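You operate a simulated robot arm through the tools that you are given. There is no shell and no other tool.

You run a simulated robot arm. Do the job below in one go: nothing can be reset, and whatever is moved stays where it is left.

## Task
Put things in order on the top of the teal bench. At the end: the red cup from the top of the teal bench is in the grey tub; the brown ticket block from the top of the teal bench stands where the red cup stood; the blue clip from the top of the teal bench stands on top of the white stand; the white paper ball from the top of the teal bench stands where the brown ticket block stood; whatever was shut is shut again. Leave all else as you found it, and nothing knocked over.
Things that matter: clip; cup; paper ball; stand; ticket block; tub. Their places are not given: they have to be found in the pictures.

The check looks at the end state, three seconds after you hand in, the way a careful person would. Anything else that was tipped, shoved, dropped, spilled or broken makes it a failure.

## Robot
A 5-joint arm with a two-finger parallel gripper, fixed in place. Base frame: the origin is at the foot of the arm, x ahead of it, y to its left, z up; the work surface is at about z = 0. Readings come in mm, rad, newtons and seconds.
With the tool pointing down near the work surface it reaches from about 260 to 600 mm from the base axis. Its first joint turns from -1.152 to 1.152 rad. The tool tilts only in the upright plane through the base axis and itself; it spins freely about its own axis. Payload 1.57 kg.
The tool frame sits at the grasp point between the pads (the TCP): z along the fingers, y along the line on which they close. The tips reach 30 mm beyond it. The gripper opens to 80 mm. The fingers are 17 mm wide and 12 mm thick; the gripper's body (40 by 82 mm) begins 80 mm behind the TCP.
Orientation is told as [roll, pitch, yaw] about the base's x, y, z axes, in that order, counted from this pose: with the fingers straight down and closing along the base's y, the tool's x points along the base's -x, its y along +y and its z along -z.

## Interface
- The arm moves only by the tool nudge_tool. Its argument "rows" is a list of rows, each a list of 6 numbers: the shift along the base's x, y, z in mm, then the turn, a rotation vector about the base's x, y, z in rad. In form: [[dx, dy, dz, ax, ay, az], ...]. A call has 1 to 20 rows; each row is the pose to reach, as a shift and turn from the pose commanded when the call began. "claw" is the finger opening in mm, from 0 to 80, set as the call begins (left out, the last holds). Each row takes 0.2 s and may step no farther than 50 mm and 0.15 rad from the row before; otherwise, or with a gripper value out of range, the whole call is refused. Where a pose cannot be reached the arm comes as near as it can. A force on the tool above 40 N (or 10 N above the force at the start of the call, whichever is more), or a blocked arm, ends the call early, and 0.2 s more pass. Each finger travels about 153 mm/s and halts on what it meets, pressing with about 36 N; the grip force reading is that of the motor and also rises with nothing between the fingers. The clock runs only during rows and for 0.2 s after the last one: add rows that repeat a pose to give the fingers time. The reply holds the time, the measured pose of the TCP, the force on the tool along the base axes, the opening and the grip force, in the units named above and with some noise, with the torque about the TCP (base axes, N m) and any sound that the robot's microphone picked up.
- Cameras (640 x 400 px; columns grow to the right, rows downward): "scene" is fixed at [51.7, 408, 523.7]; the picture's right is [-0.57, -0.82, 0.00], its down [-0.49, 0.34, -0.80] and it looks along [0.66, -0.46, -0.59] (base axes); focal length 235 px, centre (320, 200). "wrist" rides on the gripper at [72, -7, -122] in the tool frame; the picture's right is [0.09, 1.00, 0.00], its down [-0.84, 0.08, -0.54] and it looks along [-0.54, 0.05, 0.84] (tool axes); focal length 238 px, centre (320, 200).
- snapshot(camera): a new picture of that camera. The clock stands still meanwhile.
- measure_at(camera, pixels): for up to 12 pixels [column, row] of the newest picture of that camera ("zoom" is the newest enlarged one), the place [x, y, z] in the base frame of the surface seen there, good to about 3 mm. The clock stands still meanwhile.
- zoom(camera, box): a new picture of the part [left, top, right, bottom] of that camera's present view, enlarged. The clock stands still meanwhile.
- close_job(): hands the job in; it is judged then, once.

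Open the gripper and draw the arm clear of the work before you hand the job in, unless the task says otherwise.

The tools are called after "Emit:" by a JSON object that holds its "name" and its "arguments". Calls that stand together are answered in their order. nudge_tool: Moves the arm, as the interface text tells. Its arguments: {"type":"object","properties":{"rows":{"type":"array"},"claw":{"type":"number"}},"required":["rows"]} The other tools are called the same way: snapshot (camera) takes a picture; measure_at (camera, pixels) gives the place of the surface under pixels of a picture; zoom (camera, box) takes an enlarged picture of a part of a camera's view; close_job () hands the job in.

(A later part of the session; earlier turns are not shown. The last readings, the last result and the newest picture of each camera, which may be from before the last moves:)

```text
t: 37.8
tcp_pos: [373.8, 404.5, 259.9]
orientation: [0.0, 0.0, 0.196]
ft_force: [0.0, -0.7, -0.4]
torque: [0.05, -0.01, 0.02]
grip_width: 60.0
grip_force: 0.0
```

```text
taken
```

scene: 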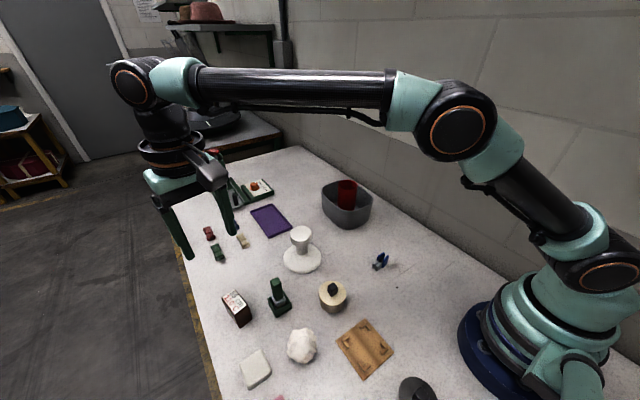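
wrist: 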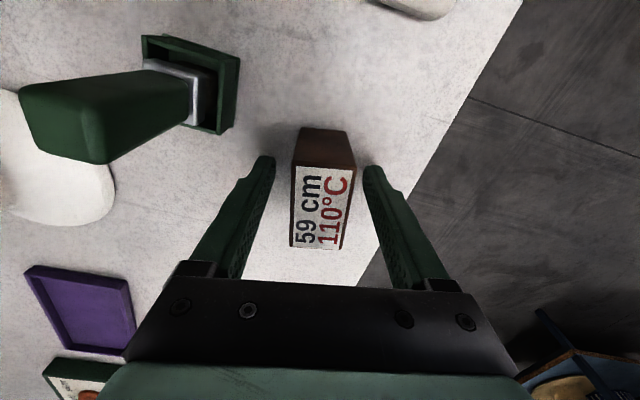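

The block stands upright where the cup stood. Next is the paper ball at scene (301,345); I measure it and its neighbours (pale sponge (255,370), beige pot (332,297), wooden board, stamp).

Emit:
{"name": "measure_at", "arguments": {"camera": "scene", "pixels": [[301, 329], [287, 345], [316, 340], [303, 363], [301, 345], [265, 352], [270, 375], [245, 355], [333, 312], [322, 300], [347, 300], [335, 340]]}}

Emit:
{"name": "zoom", "arguments": {"camera": "scene", "box": [270, 310, 334, 374]}}

```text
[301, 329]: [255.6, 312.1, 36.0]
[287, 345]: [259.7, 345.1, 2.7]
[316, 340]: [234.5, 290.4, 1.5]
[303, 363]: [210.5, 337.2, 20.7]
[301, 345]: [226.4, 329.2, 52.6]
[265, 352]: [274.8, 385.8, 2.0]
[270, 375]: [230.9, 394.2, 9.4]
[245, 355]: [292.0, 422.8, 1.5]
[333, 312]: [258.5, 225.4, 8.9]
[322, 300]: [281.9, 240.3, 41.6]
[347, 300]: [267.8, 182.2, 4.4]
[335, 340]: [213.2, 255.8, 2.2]
```

```text
6.25 times, centred on (302, 342) of scene
```

zoom: 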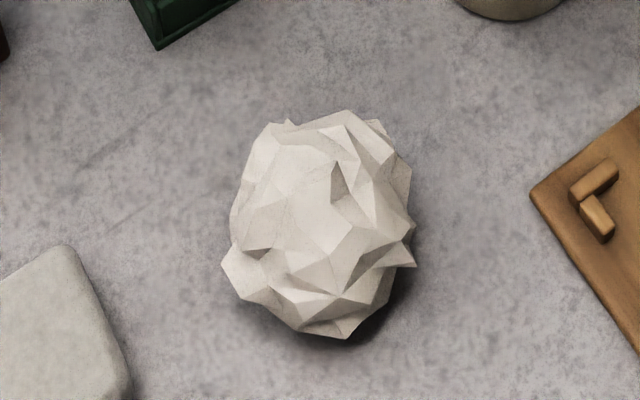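

The ball is about 60 mm across, centred near (233,318), with free bench around it. I move above it at z≈215 with yaw 0.94 and open fingers to look straight down.

Emit:
{"name": "nudge_tool", "arguments": {"rows": [[-23.6, -14.3, -7, 0, 0, 0.124], [-47.2, -28.7, -14, 0, 0, 0.248], [-70.8, -43, -21, 0, 0, 0.372], [-94.3, -57.3, -29, 0, 0, 0.496], [-117.9, -71.7, -37, 0, 0, 0.62], [-141.5, -86, -44.3, 0, 0, 0.741], [-141.5, -86, -44.3, 0, 0, 0.741]], "claw": 80}}

Emit:
{"name": "snapshot", "arguments": {"camera": "wrist"}}

Emit:
{"name": "zoom", "arguments": {"camera": "wrist", "box": [260, 70, 380, 190]}}

```text
t: 39.4
tcp_pos: [232.1, 318.8, 214.0]
orientation: [0.0, -0.002, 0.94]
ft_force: [0.2, -0.5, 0.4]
torque: [-0.03, 0.02, 0.0]
grip_width: 79.9
grip_force: 0.1
```

```text
taken
```

wrist: 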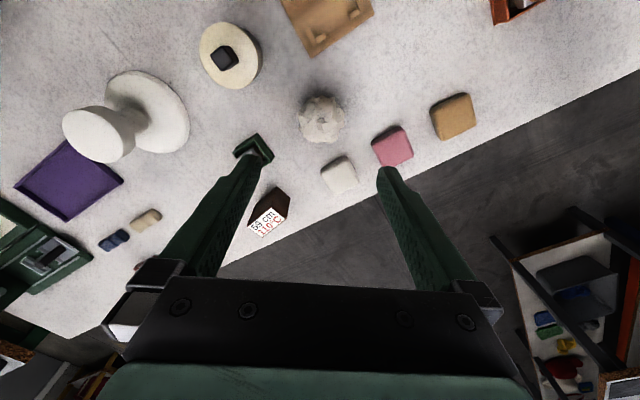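

```text
3.33 times, centred on (320, 130) of wrist
```

zoom: 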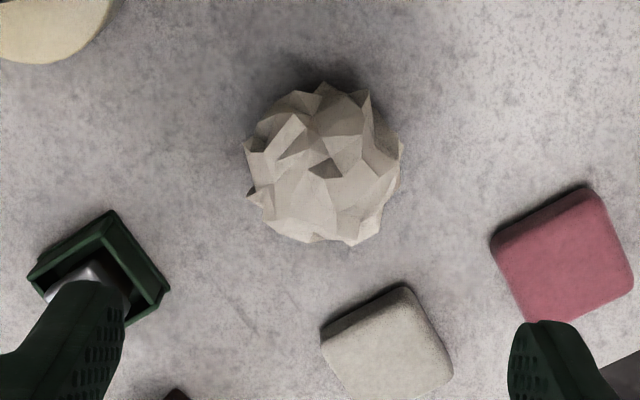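

The ball's outline (about 60 mm) is centred at roughly (321,119.5), which places it near (234.7,323). I centre on it and go down to TCP z≈36.

Emit:
{"name": "nudge_tool", "arguments": {"rows": [[1.7, 5.2, -20, 0, 0, 0], [1.7, 5.2, -55, 0, 0, 0], [1.7, 5.2, -90, 0, 0, 0], [1.7, 5.2, -120, 0, 0, 0], [1.7, 5.2, -120, 0, 0, 0]]}}

Emit:
{"name": "snapshot", "arguments": {"camera": "wrist"}}

```text
t: 40.6
tcp_pos: [234.7, 324.2, 94.4]
orientation: [-0.001, 0.001, 0.939]
ft_force: [-0.1, 0.3, -0.4]
torque: [0.0, 0.0, 0.01]
grip_width: 79.9
grip_force: 0.1
```

```text
taken
```

wrist: 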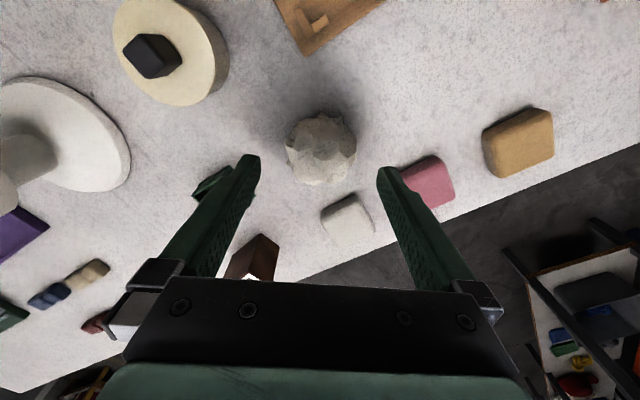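

The ball is centred at about (321,150), midway between the fingers. I check that the spots where the fingertips will land, near (197,350) and (272,296), are free of the pink sponge and the stamp.

Emit:
{"name": "measure_at", "arguments": {"camera": "wrist", "pixels": [[400, 165], [405, 175], [430, 157], [345, 200], [325, 210], [215, 175], [200, 190], [235, 165], [290, 150], [355, 150], [320, 115], [320, 185]]}}

```text
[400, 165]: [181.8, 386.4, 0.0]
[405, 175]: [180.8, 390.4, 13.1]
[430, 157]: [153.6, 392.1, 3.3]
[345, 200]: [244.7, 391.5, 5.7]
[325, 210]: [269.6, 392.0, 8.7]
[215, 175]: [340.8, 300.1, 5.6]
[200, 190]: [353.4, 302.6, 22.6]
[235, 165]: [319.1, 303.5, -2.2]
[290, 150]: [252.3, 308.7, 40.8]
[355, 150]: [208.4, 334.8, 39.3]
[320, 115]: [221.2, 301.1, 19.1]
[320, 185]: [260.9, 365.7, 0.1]
```

The nearest things are at (182,386) and (319,303), well clear of the fingers. I go down the last 59 mm.

Emit:
{"name": "nudge_tool", "arguments": {"rows": [[0, 0, -20, 0, 0, 0], [0, 0, -40, 0, 0, 0], [0, 0, -53, 0, 0, 0], [0, 0, -59, 0, 0, 0], [0, 0, -59, 0, 0, 0]]}}

Emit:
{"name": "snapshot", "arguments": {"camera": "wrist"}}

```text
t: 41.8
tcp_pos: [234.6, 323.2, 35.9]
orientation: [0.001, 0.001, 0.939]
ft_force: [-0.2, 0.4, -0.1]
torque: [-0.02, 0.0, 0.03]
grip_width: 79.9
grip_force: 0.1
```

```text
taken
```

wrist: 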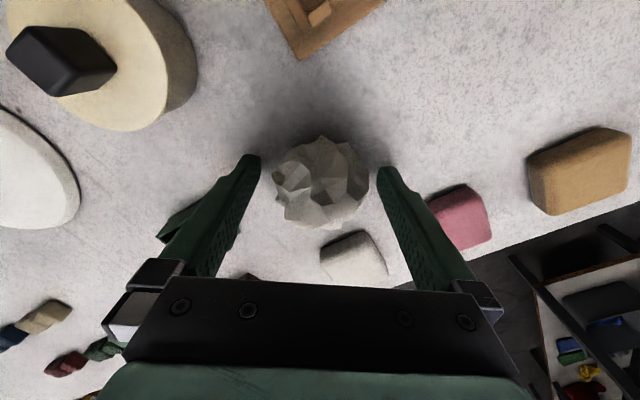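

The ball lies between the fingers with room on both sides and no force. I close gently towards 50 mm so that it is not squashed much.

Emit:
{"name": "nudge_tool", "arguments": {"rows": [[0, 0, 0, 0, 0, 0], [0, 0, 0, 0, 0, 0], [0, 0, 0, 0, 0, 0]], "claw": 50}}

Emit:
{"name": "snapshot", "arguments": {"camera": "wrist"}}

```text
t: 42.6
tcp_pos: [233.7, 322.6, 35.1]
orientation: [0.001, -0.001, 0.939]
ft_force: [-0.4, 0.4, 0.1]
torque: [-0.02, 0.0, 0.02]
grip_width: 54.6
grip_force: 36.2
```

```text
taken
```

wrist: 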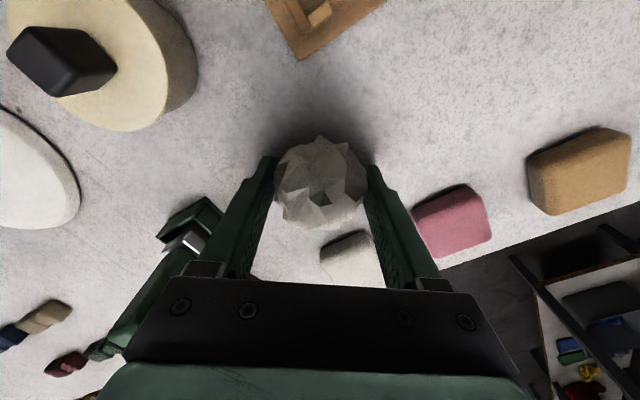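

The ball is held at 54.6 mm. I lift it straight up by 165 mm.

Emit:
{"name": "nudge_tool", "arguments": {"rows": [[0, 0, 10, 0, 0, 0], [0, 0, 40, 0, 0, 0], [0, 0, 85, 0, 0, 0], [0, 0, 130, 0, 0, 0], [0, 0, 165, 0, 0, 0], [0, 0, 165, 0, 0, 0]]}}

Emit:
{"name": "snapshot", "arguments": {"camera": "scene"}}

Emit:
{"name": "snapshot", "arguments": {"camera": "wrist"}}

```text
t: 44.0
tcp_pos: [235.5, 322.1, 199.7]
orientation: [-0.001, 0.002, 0.939]
ft_force: [-0.8, -0.6, 0.3]
torque: [-0.01, 0.02, 0.02]
grip_width: 54.8
grip_force: 35.7
```

```text
taken
```

scene: 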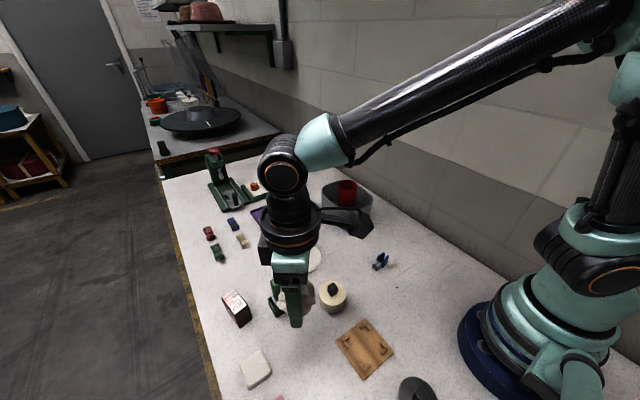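

```text
taken
```

wrist: 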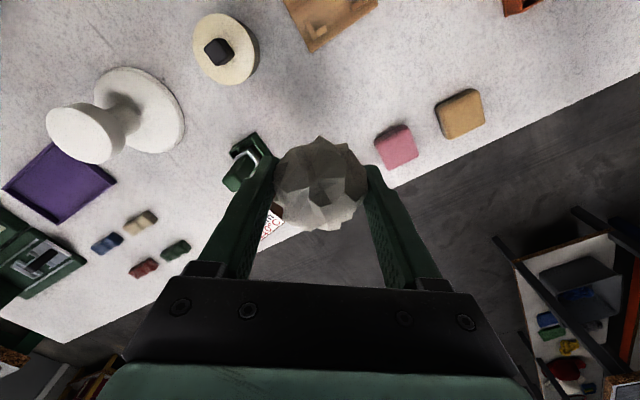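

The ball is held well clear of the bench. I carry it level to above the block's old place (314,−75.7), bowing slightly outward.

Emit:
{"name": "nudge_tool", "arguments": {"rows": [[13.1, -33.2, 0, 0, 0, -0.098], [25.7, -66.5, 0, 0, 0, -0.196], [37.5, -99.7, 0, 0, 0, -0.294], [48.1, -133, 0, 0, 0, -0.392], [57.2, -166.2, 0, 0, 0, -0.49], [64.7, -199.5, 0, 0, 0, -0.588], [70.4, -232.7, 0, 0, 0, -0.686], [74.5, -265.9, 0, 0, 0, -0.784], [77.1, -299.2, 0, 0, 0, -0.882], [78.6, -332.4, 0, 0, 0, -0.98], [79.2, -365.7, 0, 0, 0, -1.078], [79.3, -398.9, 0, 0, 0, -1.176], [79.3, -398.9, 0, 0, 0, -1.176]]}}

Emit:
{"name": "snapshot", "arguments": {"camera": "wrist"}}

Emit:
{"name": "snapshot", "arguments": {"camera": "scene"}}

```text
t: 46.8
tcp_pos: [315.1, -75.1, 200.2]
orientation: [0.0, 0.001, -0.237]
ft_force: [-0.9, 0.1, 0.4]
torque: [-0.01, -0.03, -0.01]
grip_width: 54.3
grip_force: 36.0
```

```text
taken
```

wrist: 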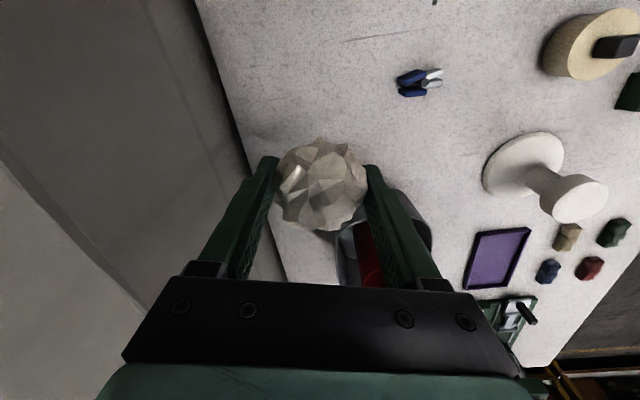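

```text
taken
```

scene: 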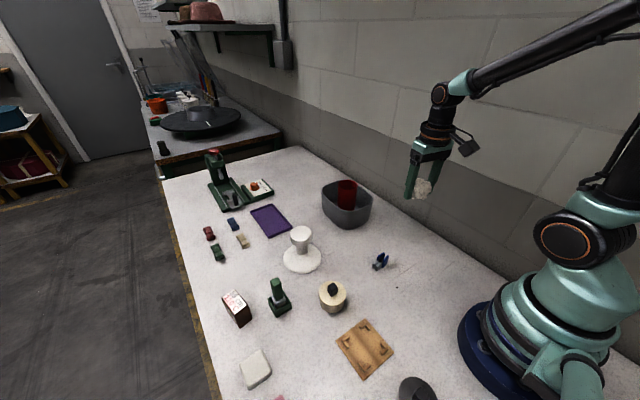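

The ball is above the block's old place. I lower it to about 3 mm above where it will rest.

Emit:
{"name": "nudge_tool", "arguments": {"rows": [[0, 0, -40, 0, 0, 0], [0, 0, -80, 0, 0, 0], [0, 0, -115, 0, 0, 0], [0, 0, -140, 0, 0, 0], [0, 0, -155, 0, 0, 0], [0, 0, -162, 0, 0, 0], [0, 0, -162, 0, 0, 0]]}}

Emit:
{"name": "nudge_tool", "arguments": {"rows": [[0, 0, -1, 0, 0, 0], [0, 0, -2, 0, 0, 0], [0, 0, -2, 0, 0, 0]]}}

Emit:
{"name": "nudge_tool", "arguments": {"rows": [[0, 0, -1, 0, 0, 0], [0, 0, -1, 0, 0, 0], [0, 0, -1, 0, 0, 0]]}}

```text
t: 48.4
tcp_pos: [314.1, -75.9, 39.5]
orientation: [-0.001, -0.002, -0.238]
ft_force: [0.3, 0.9, 0.6]
torque: [-0.01, 0.0, -0.02]
grip_width: 54.6
grip_force: 36.1
```

```text
t: 49.2
tcp_pos: [314.1, -75.6, 36.6]
orientation: [-0.001, 0.0, -0.237]
ft_force: [0.1, 0.8, 0.3]
torque: [0.01, 0.0, -0.01]
grip_width: 54.7
grip_force: 36.3
```

```text
t: 50.0
tcp_pos: [313.8, -76.3, 36.2]
orientation: [-0.001, 0.0, -0.238]
ft_force: [0.1, -0.4, 0.0]
torque: [0.01, 0.0, -0.02]
grip_width: 54.5
grip_force: 35.7
```

I am at the height where it was gripped, with no clear contact yet. I take one more millimetre down.

Emit:
{"name": "nudge_tool", "arguments": {"rows": [[0, 0, -0.7, 0, 0, 0], [0, 0, -0.7, 0, 0, 0], [0, 0, -0.7, 0, 0, 0]]}}

Emit:
{"name": "nudge_tool", "arguments": {"rows": [[0, 0, -0.7, 0, 0, 0], [0, 0, -0.7, 0, 0, 0], [0, 0, -0.7, 0, 0, 0]]}}

Emit:
{"name": "snapshot", "arguments": {"camera": "scene"}}

Emit:
{"name": "zoom", "arguments": {"camera": "scene", "box": [370, 190, 450, 270]}}

```text
t: 50.8
tcp_pos: [314.5, -75.3, 35.6]
orientation: [-0.001, 0.0, -0.238]
ft_force: [-0.2, 0.3, 0.4]
torque: [0.02, 0.02, -0.01]
grip_width: 54.6
grip_force: 36.0
```

```text
t: 51.6
tcp_pos: [313.6, -75.9, 35.5]
orientation: [0.0, -0.002, -0.236]
ft_force: [-0.9, 0.1, 8.6]
torque: [0.0, 0.0, -0.05]
grip_width: 54.3
grip_force: 35.9
```

```text
taken
```

scene: 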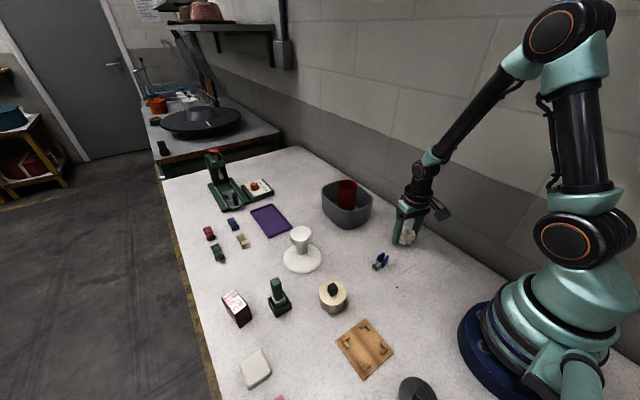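

```text
5.00 times, centred on (410, 230) of scene
```

zoom: 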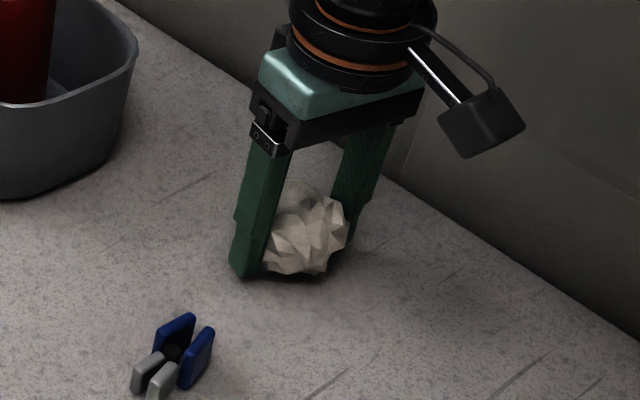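

The bench now carries the ball (8.6 N). I ease up half a millimetre and open a little first, to 62 mm, so it settles without rolling.

Emit:
{"name": "nudge_tool", "arguments": {"rows": [[0, 0, 0.6, 0, 0, 0], [0, 0, 0.6, 0, 0, 0]]}}

Emit:
{"name": "nudge_tool", "arguments": {"rows": [[0, 0, 0, 0, 0, 0], [0, 0, 0, 0, 0, 0], [0, 0, 0, 0, 0, 0], [0, 0, 0, 0, 0, 0]], "claw": 62}}

Emit:
{"name": "snapshot", "arguments": {"camera": "wrist"}}

```text
t: 52.2
tcp_pos: [314.3, -76.4, 34.9]
orientation: [-0.001, -0.001, -0.237]
ft_force: [1.0, -0.4, 1.0]
torque: [-0.04, -0.06, -0.01]
grip_width: 54.5
grip_force: 36.3
```

```text
t: 53.2
tcp_pos: [314.7, -75.5, 35.2]
orientation: [-0.001, -0.001, -0.236]
ft_force: [-0.3, 0.4, -1.2]
torque: [-0.01, 0.02, 0.01]
grip_width: 61.9
grip_force: 0.0
```

```text
taken
```

wrist: 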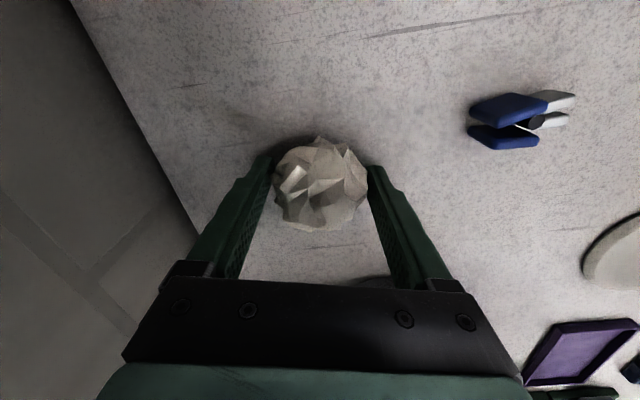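

The ball rests between the open fingers and has not rolled. I open fully to 80 mm and let it settle before lifting off.

Emit:
{"name": "nudge_tool", "arguments": {"rows": [[0, 0, 0, 0, 0, 0], [0, 0, 0, 0, 0, 0], [0, 0, 0, 0, 0, 0], [0, 0, 0, 0, 0, 0]], "claw": 80}}

Emit:
{"name": "snapshot", "arguments": {"camera": "wrist"}}

```text
t: 54.2
tcp_pos: [314.1, -75.9, 34.8]
orientation: [0.0, 0.0, -0.238]
ft_force: [0.2, 0.5, 0.6]
torque: [0.01, -0.01, -0.03]
grip_width: 80.1
grip_force: 0.0
```

```text
taken
```

wrist: 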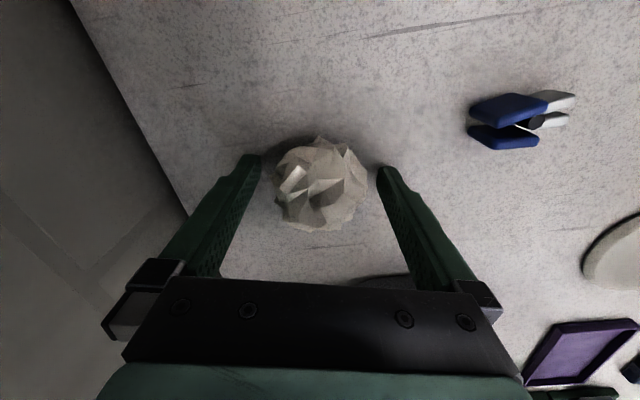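

The ball stays put. I draw straight up to about z=200.

Emit:
{"name": "nudge_tool", "arguments": {"rows": [[0, 0, 20, 0, 0, 0], [0, 0, 60, 0, 0, 0], [0, 0, 100, 0, 0, 0], [0, 0, 140, 0, 0, 0], [0, 0, 165, 0, 0, 0], [0, 0, 165, 0, 0, 0]]}}

Emit:
{"name": "snapshot", "arguments": {"camera": "wrist"}}

Emit:
{"name": "snapshot", "arguments": {"camera": "scene"}}

```text
t: 55.6
tcp_pos: [313.9, -77.2, 200.7]
orientation: [0.0, 0.0, -0.237]
ft_force: [0.1, 0.6, -0.3]
torque: [-0.03, -0.01, -0.02]
grip_width: 80.0
grip_force: 0.0
```

```text
taken
```

wrist: 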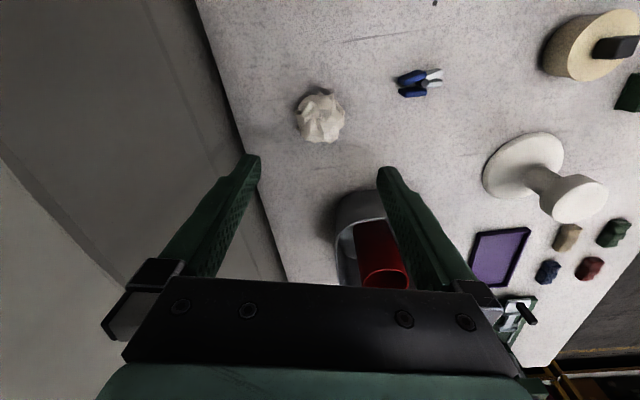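

```text
taken
```

scene: 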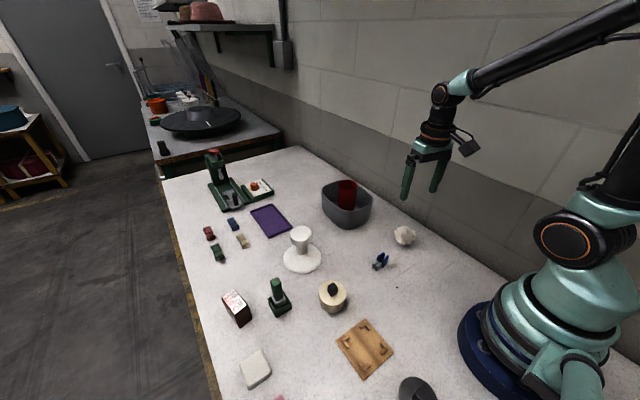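

The ball stands where the block stood. Now for the clip at (292,47): I move above it at z≈180 with the fingers set to close along x, and look at it closely.

Emit:
{"name": "nudge_tool", "arguments": {"rows": [[-2.2, 12.3, -2, 0, 0, -0.134], [-4.4, 24.6, -4, 0, 0, -0.267], [-6.6, 36.9, -6, 0, 0, -0.4], [-8.8, 49.2, -8, 0, 0, -0.534], [-11, 61.5, -10, 0, 0, -0.667], [-13.2, 73.8, -12, 0, 0, -0.8], [-15.4, 86, -14, 0, 0, -0.934], [-17.6, 98.2, -16, 0, 0, -1.067], [-19.8, 110.5, -18, 0, 0, -1.2], [-22, 122.7, -20, 0, 0, -1.334], [-22, 122.7, -20, 0, 0, -1.334]]}}

Emit:
{"name": "snapshot", "arguments": {"camera": "wrist"}}

Emit:
{"name": "zoom", "arguments": {"camera": "wrist", "box": [280, 80, 360, 160]}}

```text
t: 58.0
tcp_pos: [293.5, 47.0, 179.4]
orientation: [-0.001, 0.001, -1.573]
ft_force: [-0.2, -0.3, 1.0]
torque: [0.02, 0.01, -0.01]
grip_width: 79.9
grip_force: 0.2
```

```text
taken
```

wrist: 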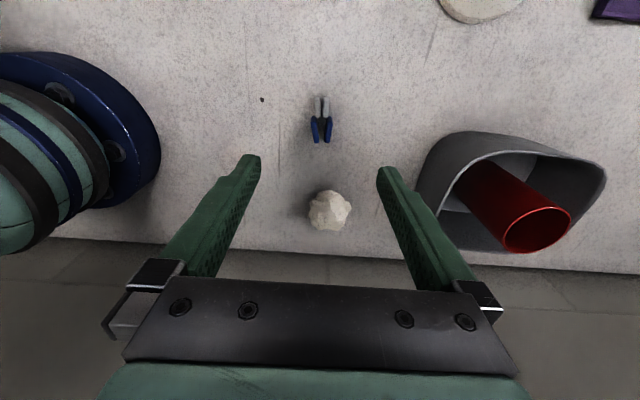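

```text
5.00 times, centred on (320, 120) of wrist
```

zoom: 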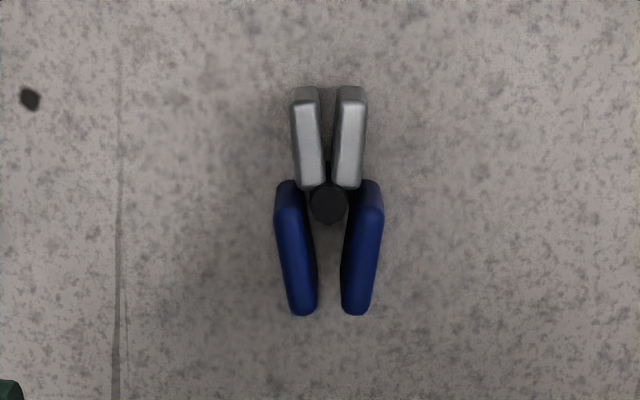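

The clip's grey jaws (top) and blue handles (bottom) spread from about (275,85) to (383,315) in the enlarged view, symmetric about column 328. I measure it.

Emit:
{"name": "measure_at", "arguments": {"camera": "zoom", "pixels": [[305, 140], [350, 140], [328, 205], [295, 250], [365, 250], [305, 308], [354, 308], [282, 200], [378, 200], [305, 92], [350, 92], [328, 260]]}}

Emit:
{"name": "zoom", "arguments": {"camera": "scene", "box": [364, 246, 396, 278]}}

Emit:
{"name": "zoom", "arguments": {"camera": "scene", "box": [275, 215, 330, 280]}}

```text
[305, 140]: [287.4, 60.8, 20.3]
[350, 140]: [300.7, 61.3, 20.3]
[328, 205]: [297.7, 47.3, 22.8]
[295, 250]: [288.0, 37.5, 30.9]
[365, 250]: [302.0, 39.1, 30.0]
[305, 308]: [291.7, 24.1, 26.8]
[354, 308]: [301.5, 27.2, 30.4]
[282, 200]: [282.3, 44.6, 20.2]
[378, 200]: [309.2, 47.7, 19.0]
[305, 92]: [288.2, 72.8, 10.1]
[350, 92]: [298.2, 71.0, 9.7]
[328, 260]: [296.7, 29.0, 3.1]
```

```text
12.50 times, centred on (380, 262) of scene
```

zoom: 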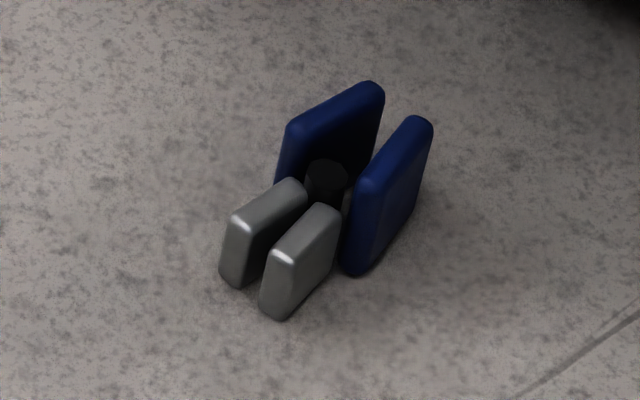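

```text
6.15 times, centred on (302, 248) of scene
```

zoom: 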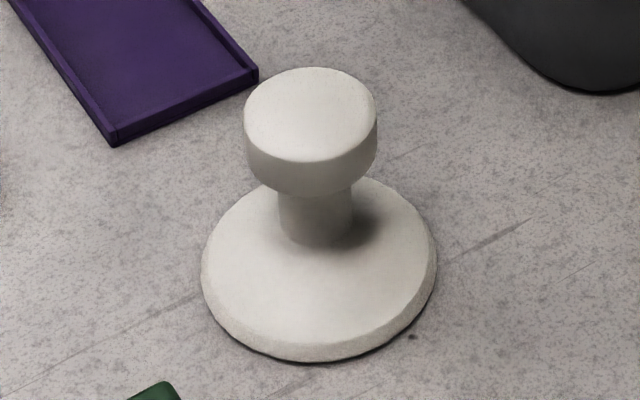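

The clip's handles are upright plates (about 24 mm wide at the pivot, 30 high), the jaws are 20 high, and it is about 48 mm long and turned about 0.08 rad. I align to it, move to (294.5,44), part-close to 50 mm and go down to z≈90 for another look.

Emit:
{"name": "nudge_tool", "arguments": {"rows": [[2.5, -3, -20, 0, 0, 0.08], [2.5, -3, -50, 0, 0, 0.08], [2.5, -3, -75, 0, 0, 0.08], [2.5, -3, -90, 0, 0, 0.08], [2.5, -3, -90, 0, 0, 0.08]], "claw": 50}}

Emit:
{"name": "snapshot", "arguments": {"camera": "wrist"}}

Emit:
{"name": "zoom", "arguments": {"camera": "wrist", "box": [260, 90, 380, 210]}}

```text
t: 59.2
tcp_pos: [295.5, 44.0, 89.8]
orientation: [-0.001, -0.001, -1.49]
ft_force: [0.2, -0.1, 0.3]
torque: [-0.03, -0.02, -0.01]
grip_width: 49.9
grip_force: 0.0
```

```text
taken
```

wrist: 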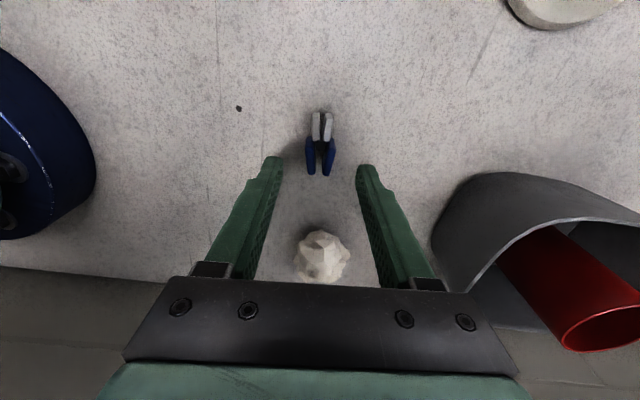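

```text
3.33 times, centred on (320, 150) of wrist
```

zoom: 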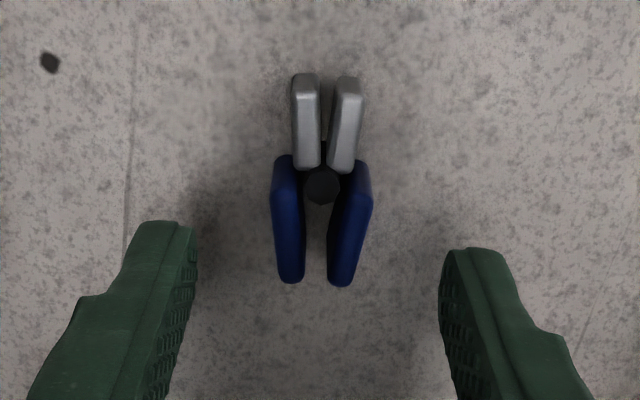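

The clip is centred between the fingers (pivot at about (322,187) in the enlarged view, under 1 mm off). I turn a further 0.03 rad and go down to TCP z≈34, with the tips just above the bench.

Emit:
{"name": "nudge_tool", "arguments": {"rows": [[0, 0, -20, 0, 0, 0.03], [0, 0, -38, 0, 0, 0.03], [0, 0, -50, 0, 0, 0.03], [0, 0, -56, 0, 0, 0.03], [0, 0, -56, 0, 0, 0.03]]}}

Emit:
{"name": "snapshot", "arguments": {"camera": "wrist"}}

Emit:
{"name": "zoom", "arguments": {"camera": "wrist", "box": [260, 130, 380, 250]}}

```text
t: 60.4
tcp_pos: [294.3, 43.6, 33.9]
orientation: [0.0, 0.0, -1.461]
ft_force: [0.0, -0.4, 0.8]
torque: [-0.02, -0.01, 0.0]
grip_width: 50.0
grip_force: 0.0
```

```text
taken
```

wrist: 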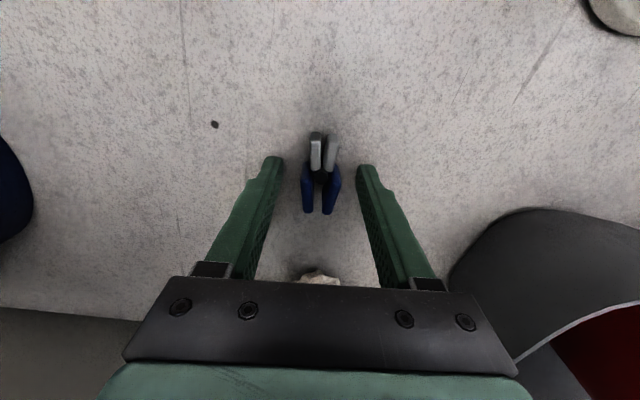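

```text
3.33 times, centred on (320, 190) of wrist
```

zoom: 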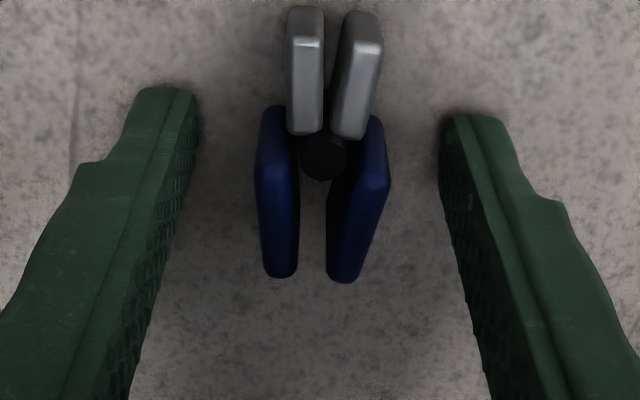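

Pads will meet the handles right around the pivot, at their widest part. I close on the clip.

Emit:
{"name": "nudge_tool", "arguments": {"rows": [[0, 0, 0, 0, 0, 0], [0, 0, 0, 0, 0, 0], [0, 0, 0, 0, 0, 0], [0, 0, 0, 0, 0, 0]], "claw": 18}}

Emit:
{"name": "snapshot", "arguments": {"camera": "wrist"}}

Emit:
{"name": "zoom", "arguments": {"camera": "wrist", "box": [260, 130, 380, 250]}}

```text
t: 61.4
tcp_pos: [293.8, 44.0, 33.6]
orientation: [-0.001, 0.0, -1.461]
ft_force: [0.4, 0.3, -0.2]
torque: [0.01, 0.03, -0.01]
grip_width: 22.7
grip_force: 34.7
```

```text
taken
```

wrist: 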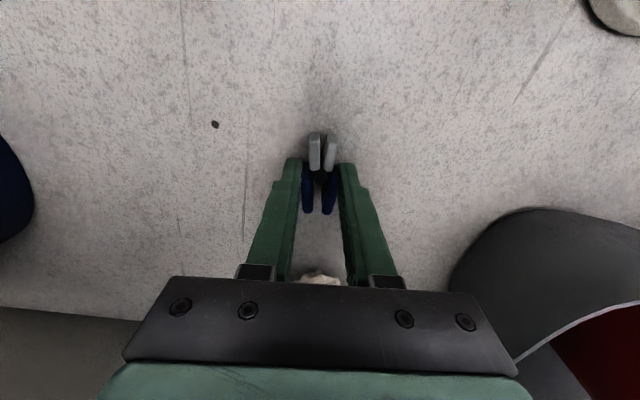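

```text
3.33 times, centred on (320, 190) of wrist
```

zoom: 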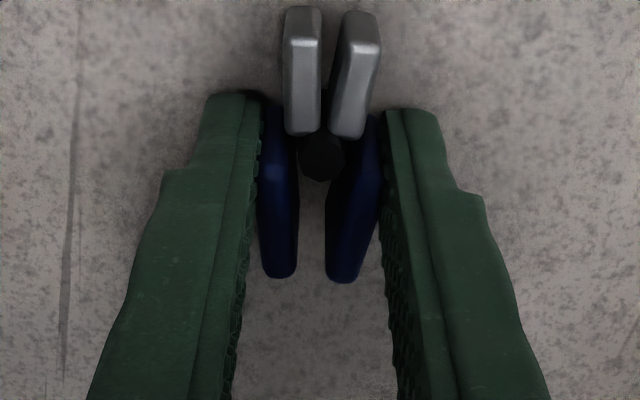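

The clip is held at 22.7 mm with about 35 N. I lift it straight up by 166 mm and look.

Emit:
{"name": "nudge_tool", "arguments": {"rows": [[0, 0, 8, 0, 0, 0], [0, 0, 30, 0, 0, 0], [0, 0, 65, 0, 0, 0], [0, 0, 100, 0, 0, 0], [0, 0, 135, 0, 0, 0], [0, 0, 166, 0, 0, 0], [0, 0, 166, 0, 0, 0]]}}

Emit:
{"name": "snapshot", "arguments": {"camera": "wrist"}}

Emit:
{"name": "snapshot", "arguments": {"camera": "scene"}}

```text
t: 63.0
tcp_pos: [294.2, 43.6, 200.9]
orientation: [-0.001, 0.002, -1.461]
ft_force: [0.1, -0.5, 0.3]
torque: [0.02, 0.0, 0.05]
grip_width: 22.8
grip_force: 35.2
```

```text
taken
```

wrist: 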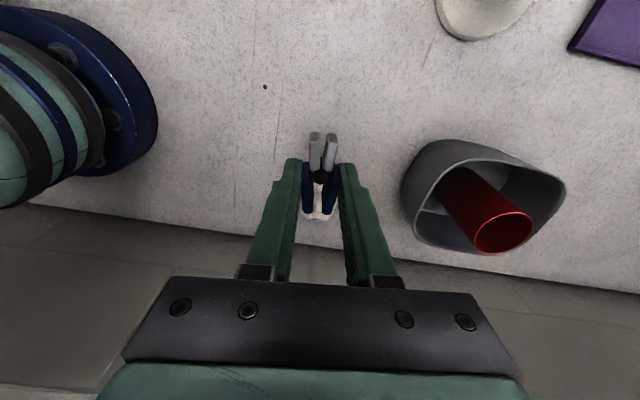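

```text
taken
```

scene: 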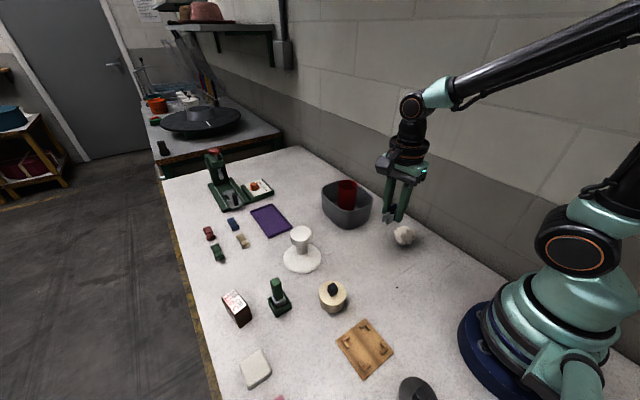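

The clip is held upright and level. I move it to near the stand at z≈230, with the TCP over about (432,199), and look for the disc's exact centre.

Emit:
{"name": "nudge_tool", "arguments": {"rows": [[20, 22, 8, 0, 0, 0], [40, 44, 16, 0, 0, 0], [60, 66, 24, 0, 0, 0], [80, 88, 30, 0, 0, 0], [100, 110, 30, 0, 0, 0], [120, 135, 30, 0, 0, 0], [137.5, 155, 30, 0, 0, 0], [137.5, 155, 30, 0, 0, 0]]}}

Emit:
{"name": "snapshot", "arguments": {"camera": "wrist"}}

Emit:
{"name": "zoom", "arguments": {"camera": "wrist", "box": [260, 70, 380, 220]}}

Emit:
{"name": "snapshot", "arguments": {"camera": "scene"}}

```text
t: 64.8
tcp_pos: [431.9, 199.5, 231.1]
orientation: [-0.001, -0.001, -1.462]
ft_force: [-0.6, 0.0, -0.1]
torque: [-0.03, 0.02, -0.04]
grip_width: 22.9
grip_force: 35.6
```

```text
taken
```

wrist: 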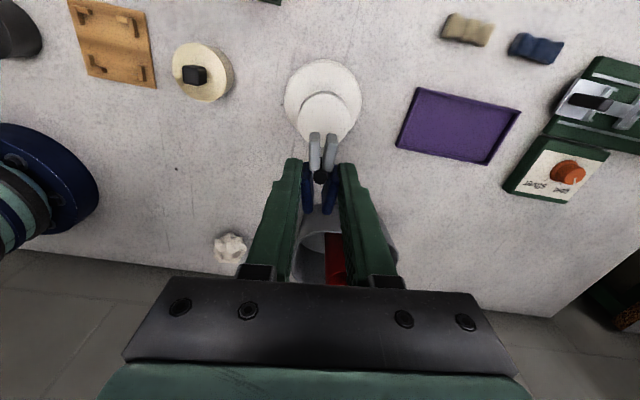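

```text
2.67 times, centred on (320, 145) of wrist
```

zoom: 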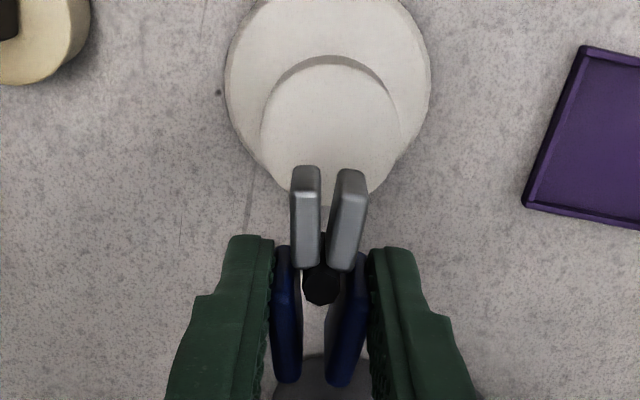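

```text
taken
```

scene: 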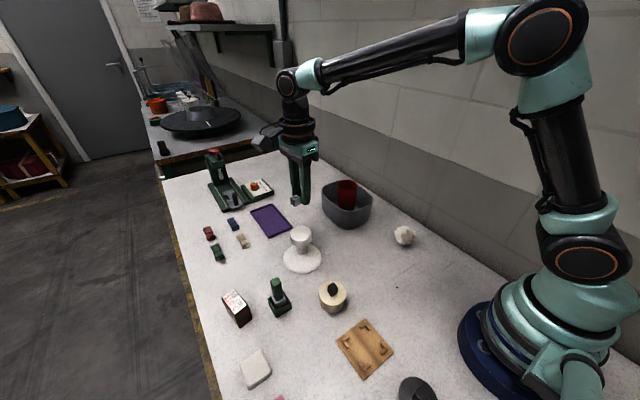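

The disc's rim in the enlarged view runs from column 260 to 400 and row 63 to about 205. I measure points on it to pin down the centre and the height.

Emit:
{"name": "measure_at", "arguments": {"camera": "zoom", "pixels": [[265, 134], [395, 134], [330, 70], [285, 180], [380, 175], [330, 120], [285, 85], [378, 85], [330, 100], [300, 130], [360, 130]]}}

Emit:
{"name": "zoom", "arguments": {"camera": "scene", "box": [270, 170, 340, 280]}}

```text
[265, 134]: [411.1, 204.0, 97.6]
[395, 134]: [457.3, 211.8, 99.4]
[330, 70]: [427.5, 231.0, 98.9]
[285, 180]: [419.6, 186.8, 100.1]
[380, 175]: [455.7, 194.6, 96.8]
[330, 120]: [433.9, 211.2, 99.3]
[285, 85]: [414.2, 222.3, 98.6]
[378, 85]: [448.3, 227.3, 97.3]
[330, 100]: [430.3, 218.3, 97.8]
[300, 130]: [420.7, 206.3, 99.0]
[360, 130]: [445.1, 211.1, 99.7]
```

```text
3.64 times, centred on (305, 225) of scene
```

zoom: 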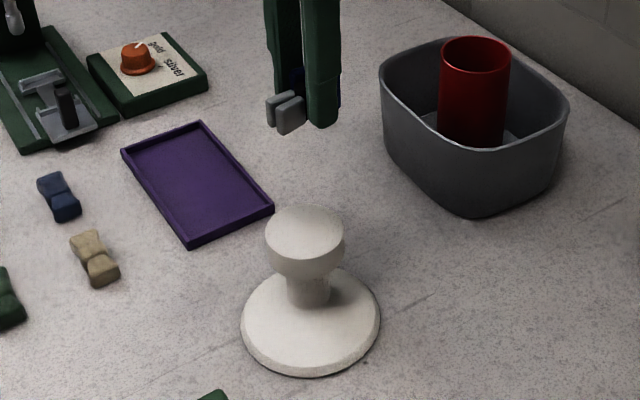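

The disc's top is at z≈99 and its centre near (433.7,207.7); the clip's middle lies about 4.5 mm from the TCP toward the jaws. I set the TCP over (434.2,203.2) and lower to z≈138, a few millimetres above the disc.

Emit:
{"name": "nudge_tool", "arguments": {"rows": [[2.2, 4.2, 0, 0, 0, 0], [2.2, 4.2, -30, 0, 0, 0], [2.2, 4.2, -60, 0, 0, 0], [2.2, 4.2, -80, 0, 0, 0], [2.2, 4.2, -91, 0, 0, 0], [2.2, 4.2, -91, 0, 0, 0]]}}

Emit:
{"name": "snapshot", "arguments": {"camera": "wrist"}}

Emit:
{"name": "zoom", "arguments": {"camera": "wrist", "box": [260, 90, 380, 240]}}

Emit:
{"name": "zoom", "arguments": {"camera": "scene", "box": [270, 200, 340, 280]}}

```text
t: 66.2
tcp_pos: [433.8, 204.8, 138.6]
orientation: [0.0, -0.001, -1.46]
ft_force: [-0.1, -0.3, 0.6]
torque: [0.01, -0.02, 0.0]
grip_width: 22.7
grip_force: 34.7
```

```text
taken
```

wrist: 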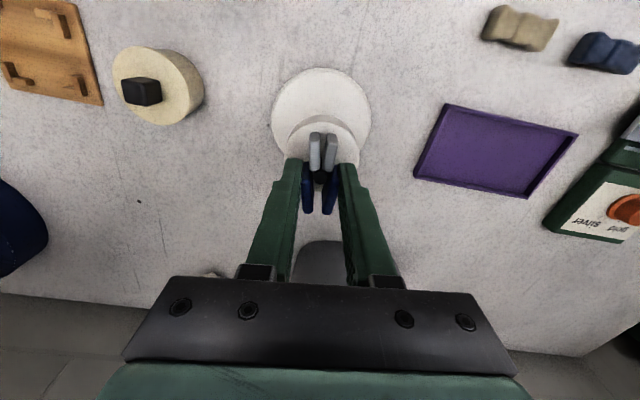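

```text
2.67 times, centred on (320, 165) of wrist
```

zoom: 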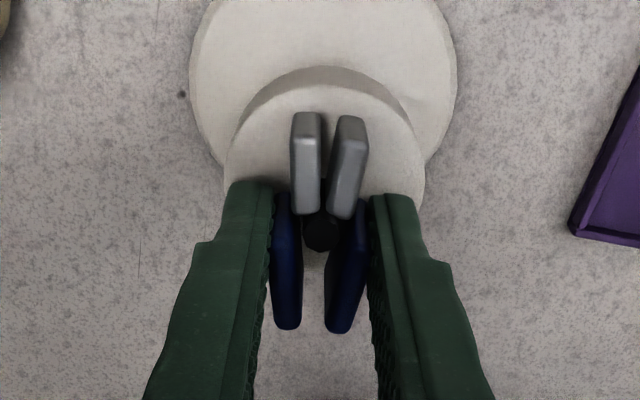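

```text
5.00 times, centred on (305, 240) of scene
```

zoom: 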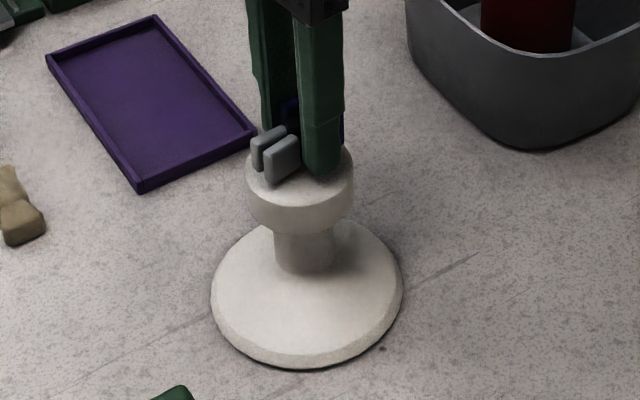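

The disc's rim (226 to 425, centre column 325) and the clip's axis agree sideways, and lengthwise the clip's middle is over the disc's middle within about a millimetre. I lower in small steps, watching the force.

Emit:
{"name": "nudge_tool", "arguments": {"rows": [[0, 0, -1.5, 0, 0, 0], [0, 0, -3, 0, 0, 0], [0, 0, -3, 0, 0, 0]]}}

Emit:
{"name": "nudge_tool", "arguments": {"rows": [[0, 0, -1, 0, 0, 0], [0, 0, -1, 0, 0, 0], [0, 0, -1, 0, 0, 0]]}}

```text
t: 67.0
tcp_pos: [434.5, 202.8, 135.4]
orientation: [-0.002, -0.001, -1.461]
ft_force: [0.6, 0.4, -0.8]
torque: [0.03, -0.03, 0.01]
grip_width: 22.7
grip_force: 35.6
```

```text
t: 67.8
tcp_pos: [434.9, 204.0, 134.9]
orientation: [0.0, 0.0, -1.462]
ft_force: [-1.1, 0.1, 0.1]
torque: [0.02, -0.03, 0.0]
grip_width: 22.7
grip_force: 35.4
```

No contact yet at commanded z=135. I go on in steps below a millimetre.

Emit:
{"name": "nudge_tool", "arguments": {"rows": [[0, 0, -0.7, 0, 0, 0], [0, 0, -0.7, 0, 0, 0], [0, 0, -0.7, 0, 0, 0]]}}

Emit:
{"name": "nudge_tool", "arguments": {"rows": [[0, 0, -0.7, 0, 0, 0], [0, 0, -0.7, 0, 0, 0], [0, 0, -0.7, 0, 0, 0]]}}

```text
t: 68.6
tcp_pos: [434.2, 202.2, 135.0]
orientation: [0.0, -0.001, -1.461]
ft_force: [0.0, 0.1, -0.8]
torque: [0.0, -0.03, 0.0]
grip_width: 23.0
grip_force: 35.1
```

```text
t: 69.4
tcp_pos: [433.9, 203.2, 134.2]
orientation: [-0.001, 0.001, -1.459]
ft_force: [0.4, -0.2, -1.2]
torque: [-0.02, -0.02, 0.01]
grip_width: 22.8
grip_force: 35.1
```

The commanded z is 133.6 and it's still free. I continue with the same small steps.

Emit:
{"name": "nudge_tool", "arguments": {"rows": [[0, 0, -0.7, 0, 0, 0], [0, 0, -0.7, 0, 0, 0], [0, 0, -0.7, 0, 0, 0]]}}

```text
t: 70.2
tcp_pos: [433.8, 201.9, 134.0]
orientation: [0.001, 0.0, -1.46]
ft_force: [-0.2, 0.2, 0.3]
torque: [-0.02, 0.01, -0.01]
grip_width: 22.9
grip_force: 35.5
```

Still no clear load. I look at the gap in an enlarged scene view while taking another small step.

Emit:
{"name": "nudge_tool", "arguments": {"rows": [[0, 0, -0.7, 0, 0, 0], [0, 0, -0.7, 0, 0, 0], [0, 0, -0.7, 0, 0, 0]]}}

Emit:
{"name": "zoom", "arguments": {"camera": "scene", "box": [285, 215, 320, 250]}}

```text
t: 71.0
tcp_pos: [434.5, 203.1, 133.4]
orientation: [0.002, 0.0, -1.461]
ft_force: [-1.1, -1.4, 10.5]
torque: [-0.07, 0.06, 0.01]
grip_width: 22.5
grip_force: 35.6
```

```text
11.43 times, centred on (302, 232) of scene
```

zoom: 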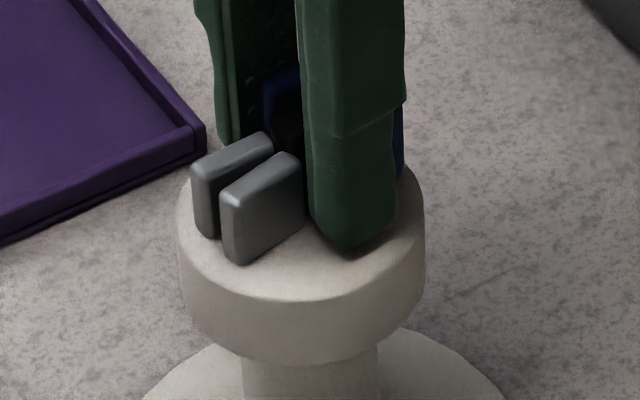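

Contact is there (10.5 N) and the clip sits flat on the disc. I ease up 0.5 mm and open the fingers to 40 mm.

Emit:
{"name": "nudge_tool", "arguments": {"rows": [[0, 0, 0.5, 0, 0, 0], [0, 0, 0.5, 0, 0, 0]]}}

Emit:
{"name": "nudge_tool", "arguments": {"rows": [[0, 0, 0, 0, 0, 0], [0, 0, 0, 0, 0, 0], [0, 0, 0, 0, 0, 0]], "claw": 40}}

Emit:
{"name": "snapshot", "arguments": {"camera": "wrist"}}

Emit:
{"name": "zoom", "arguments": {"camera": "scene", "box": [275, 205, 330, 260]}}

```text
t: 71.6
tcp_pos: [434.0, 202.7, 134.6]
orientation: [0.002, 0.0, -1.461]
ft_force: [1.4, -1.7, 7.0]
torque: [0.0, -0.08, 0.0]
grip_width: 22.9
grip_force: 35.3
```

```text
t: 72.4
tcp_pos: [435.2, 204.0, 133.1]
orientation: [0.001, 0.001, -1.46]
ft_force: [0.4, -0.3, 0.0]
torque: [-0.02, 0.02, -0.01]
grip_width: 40.0
grip_force: 0.1
```

```text
taken
```

wrist: 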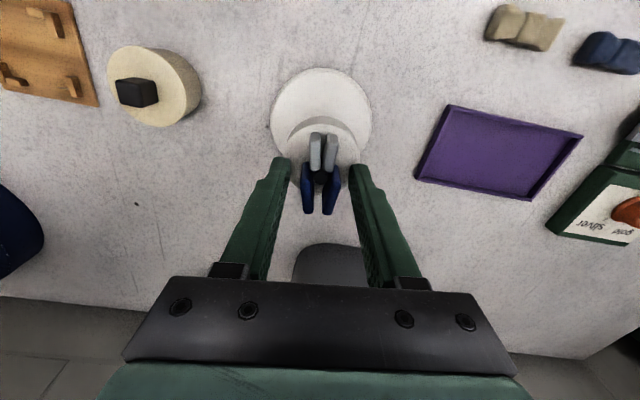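

```text
7.27 times, centred on (302, 232) of scene
```

zoom: 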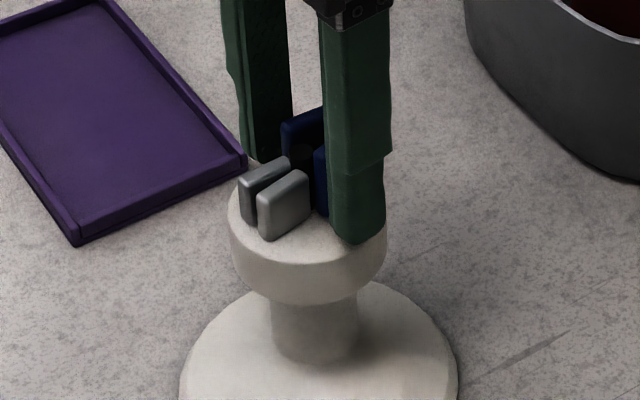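

The clip stands free on the disc and the fingers are clear. I draw straight up by 120 mm.

Emit:
{"name": "nudge_tool", "arguments": {"rows": [[0, 0, 10, 0, 0, 0], [0, 0, 35, 0, 0, 0], [0, 0, 65, 0, 0, 0], [0, 0, 95, 0, 0, 0], [0, 0, 120, 0, 0, 0], [0, 0, 120, 0, 0, 0]]}}

Emit:
{"name": "snapshot", "arguments": {"camera": "wrist"}}

Emit:
{"name": "snapshot", "arguments": {"camera": "scene"}}

```text
t: 73.8
tcp_pos: [432.7, 203.4, 252.7]
orientation: [0.0, 0.0, -1.461]
ft_force: [-0.5, -0.8, 0.7]
torque: [0.0, 0.02, 0.02]
grip_width: 40.1
grip_force: 0.0
```

```text
taken
```

wrist: 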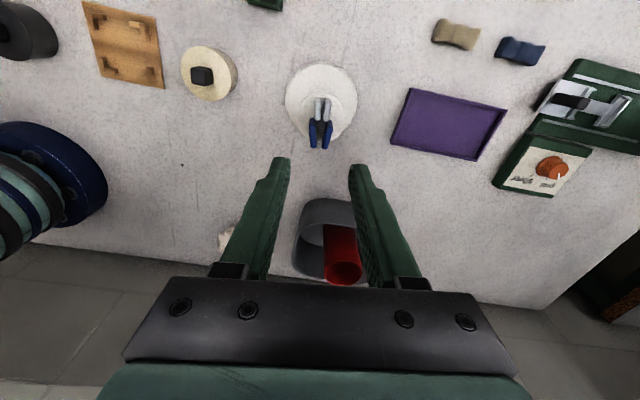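

```text
taken
```

scene: 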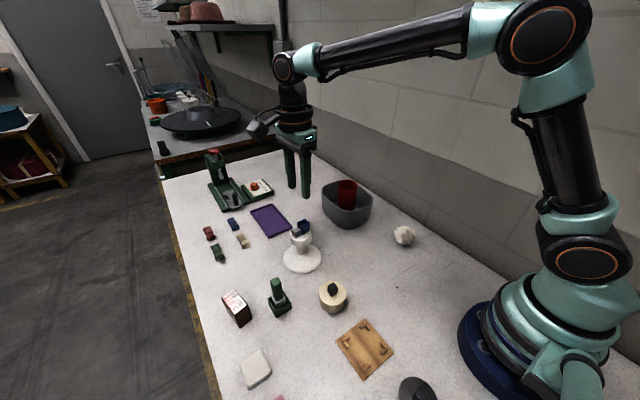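

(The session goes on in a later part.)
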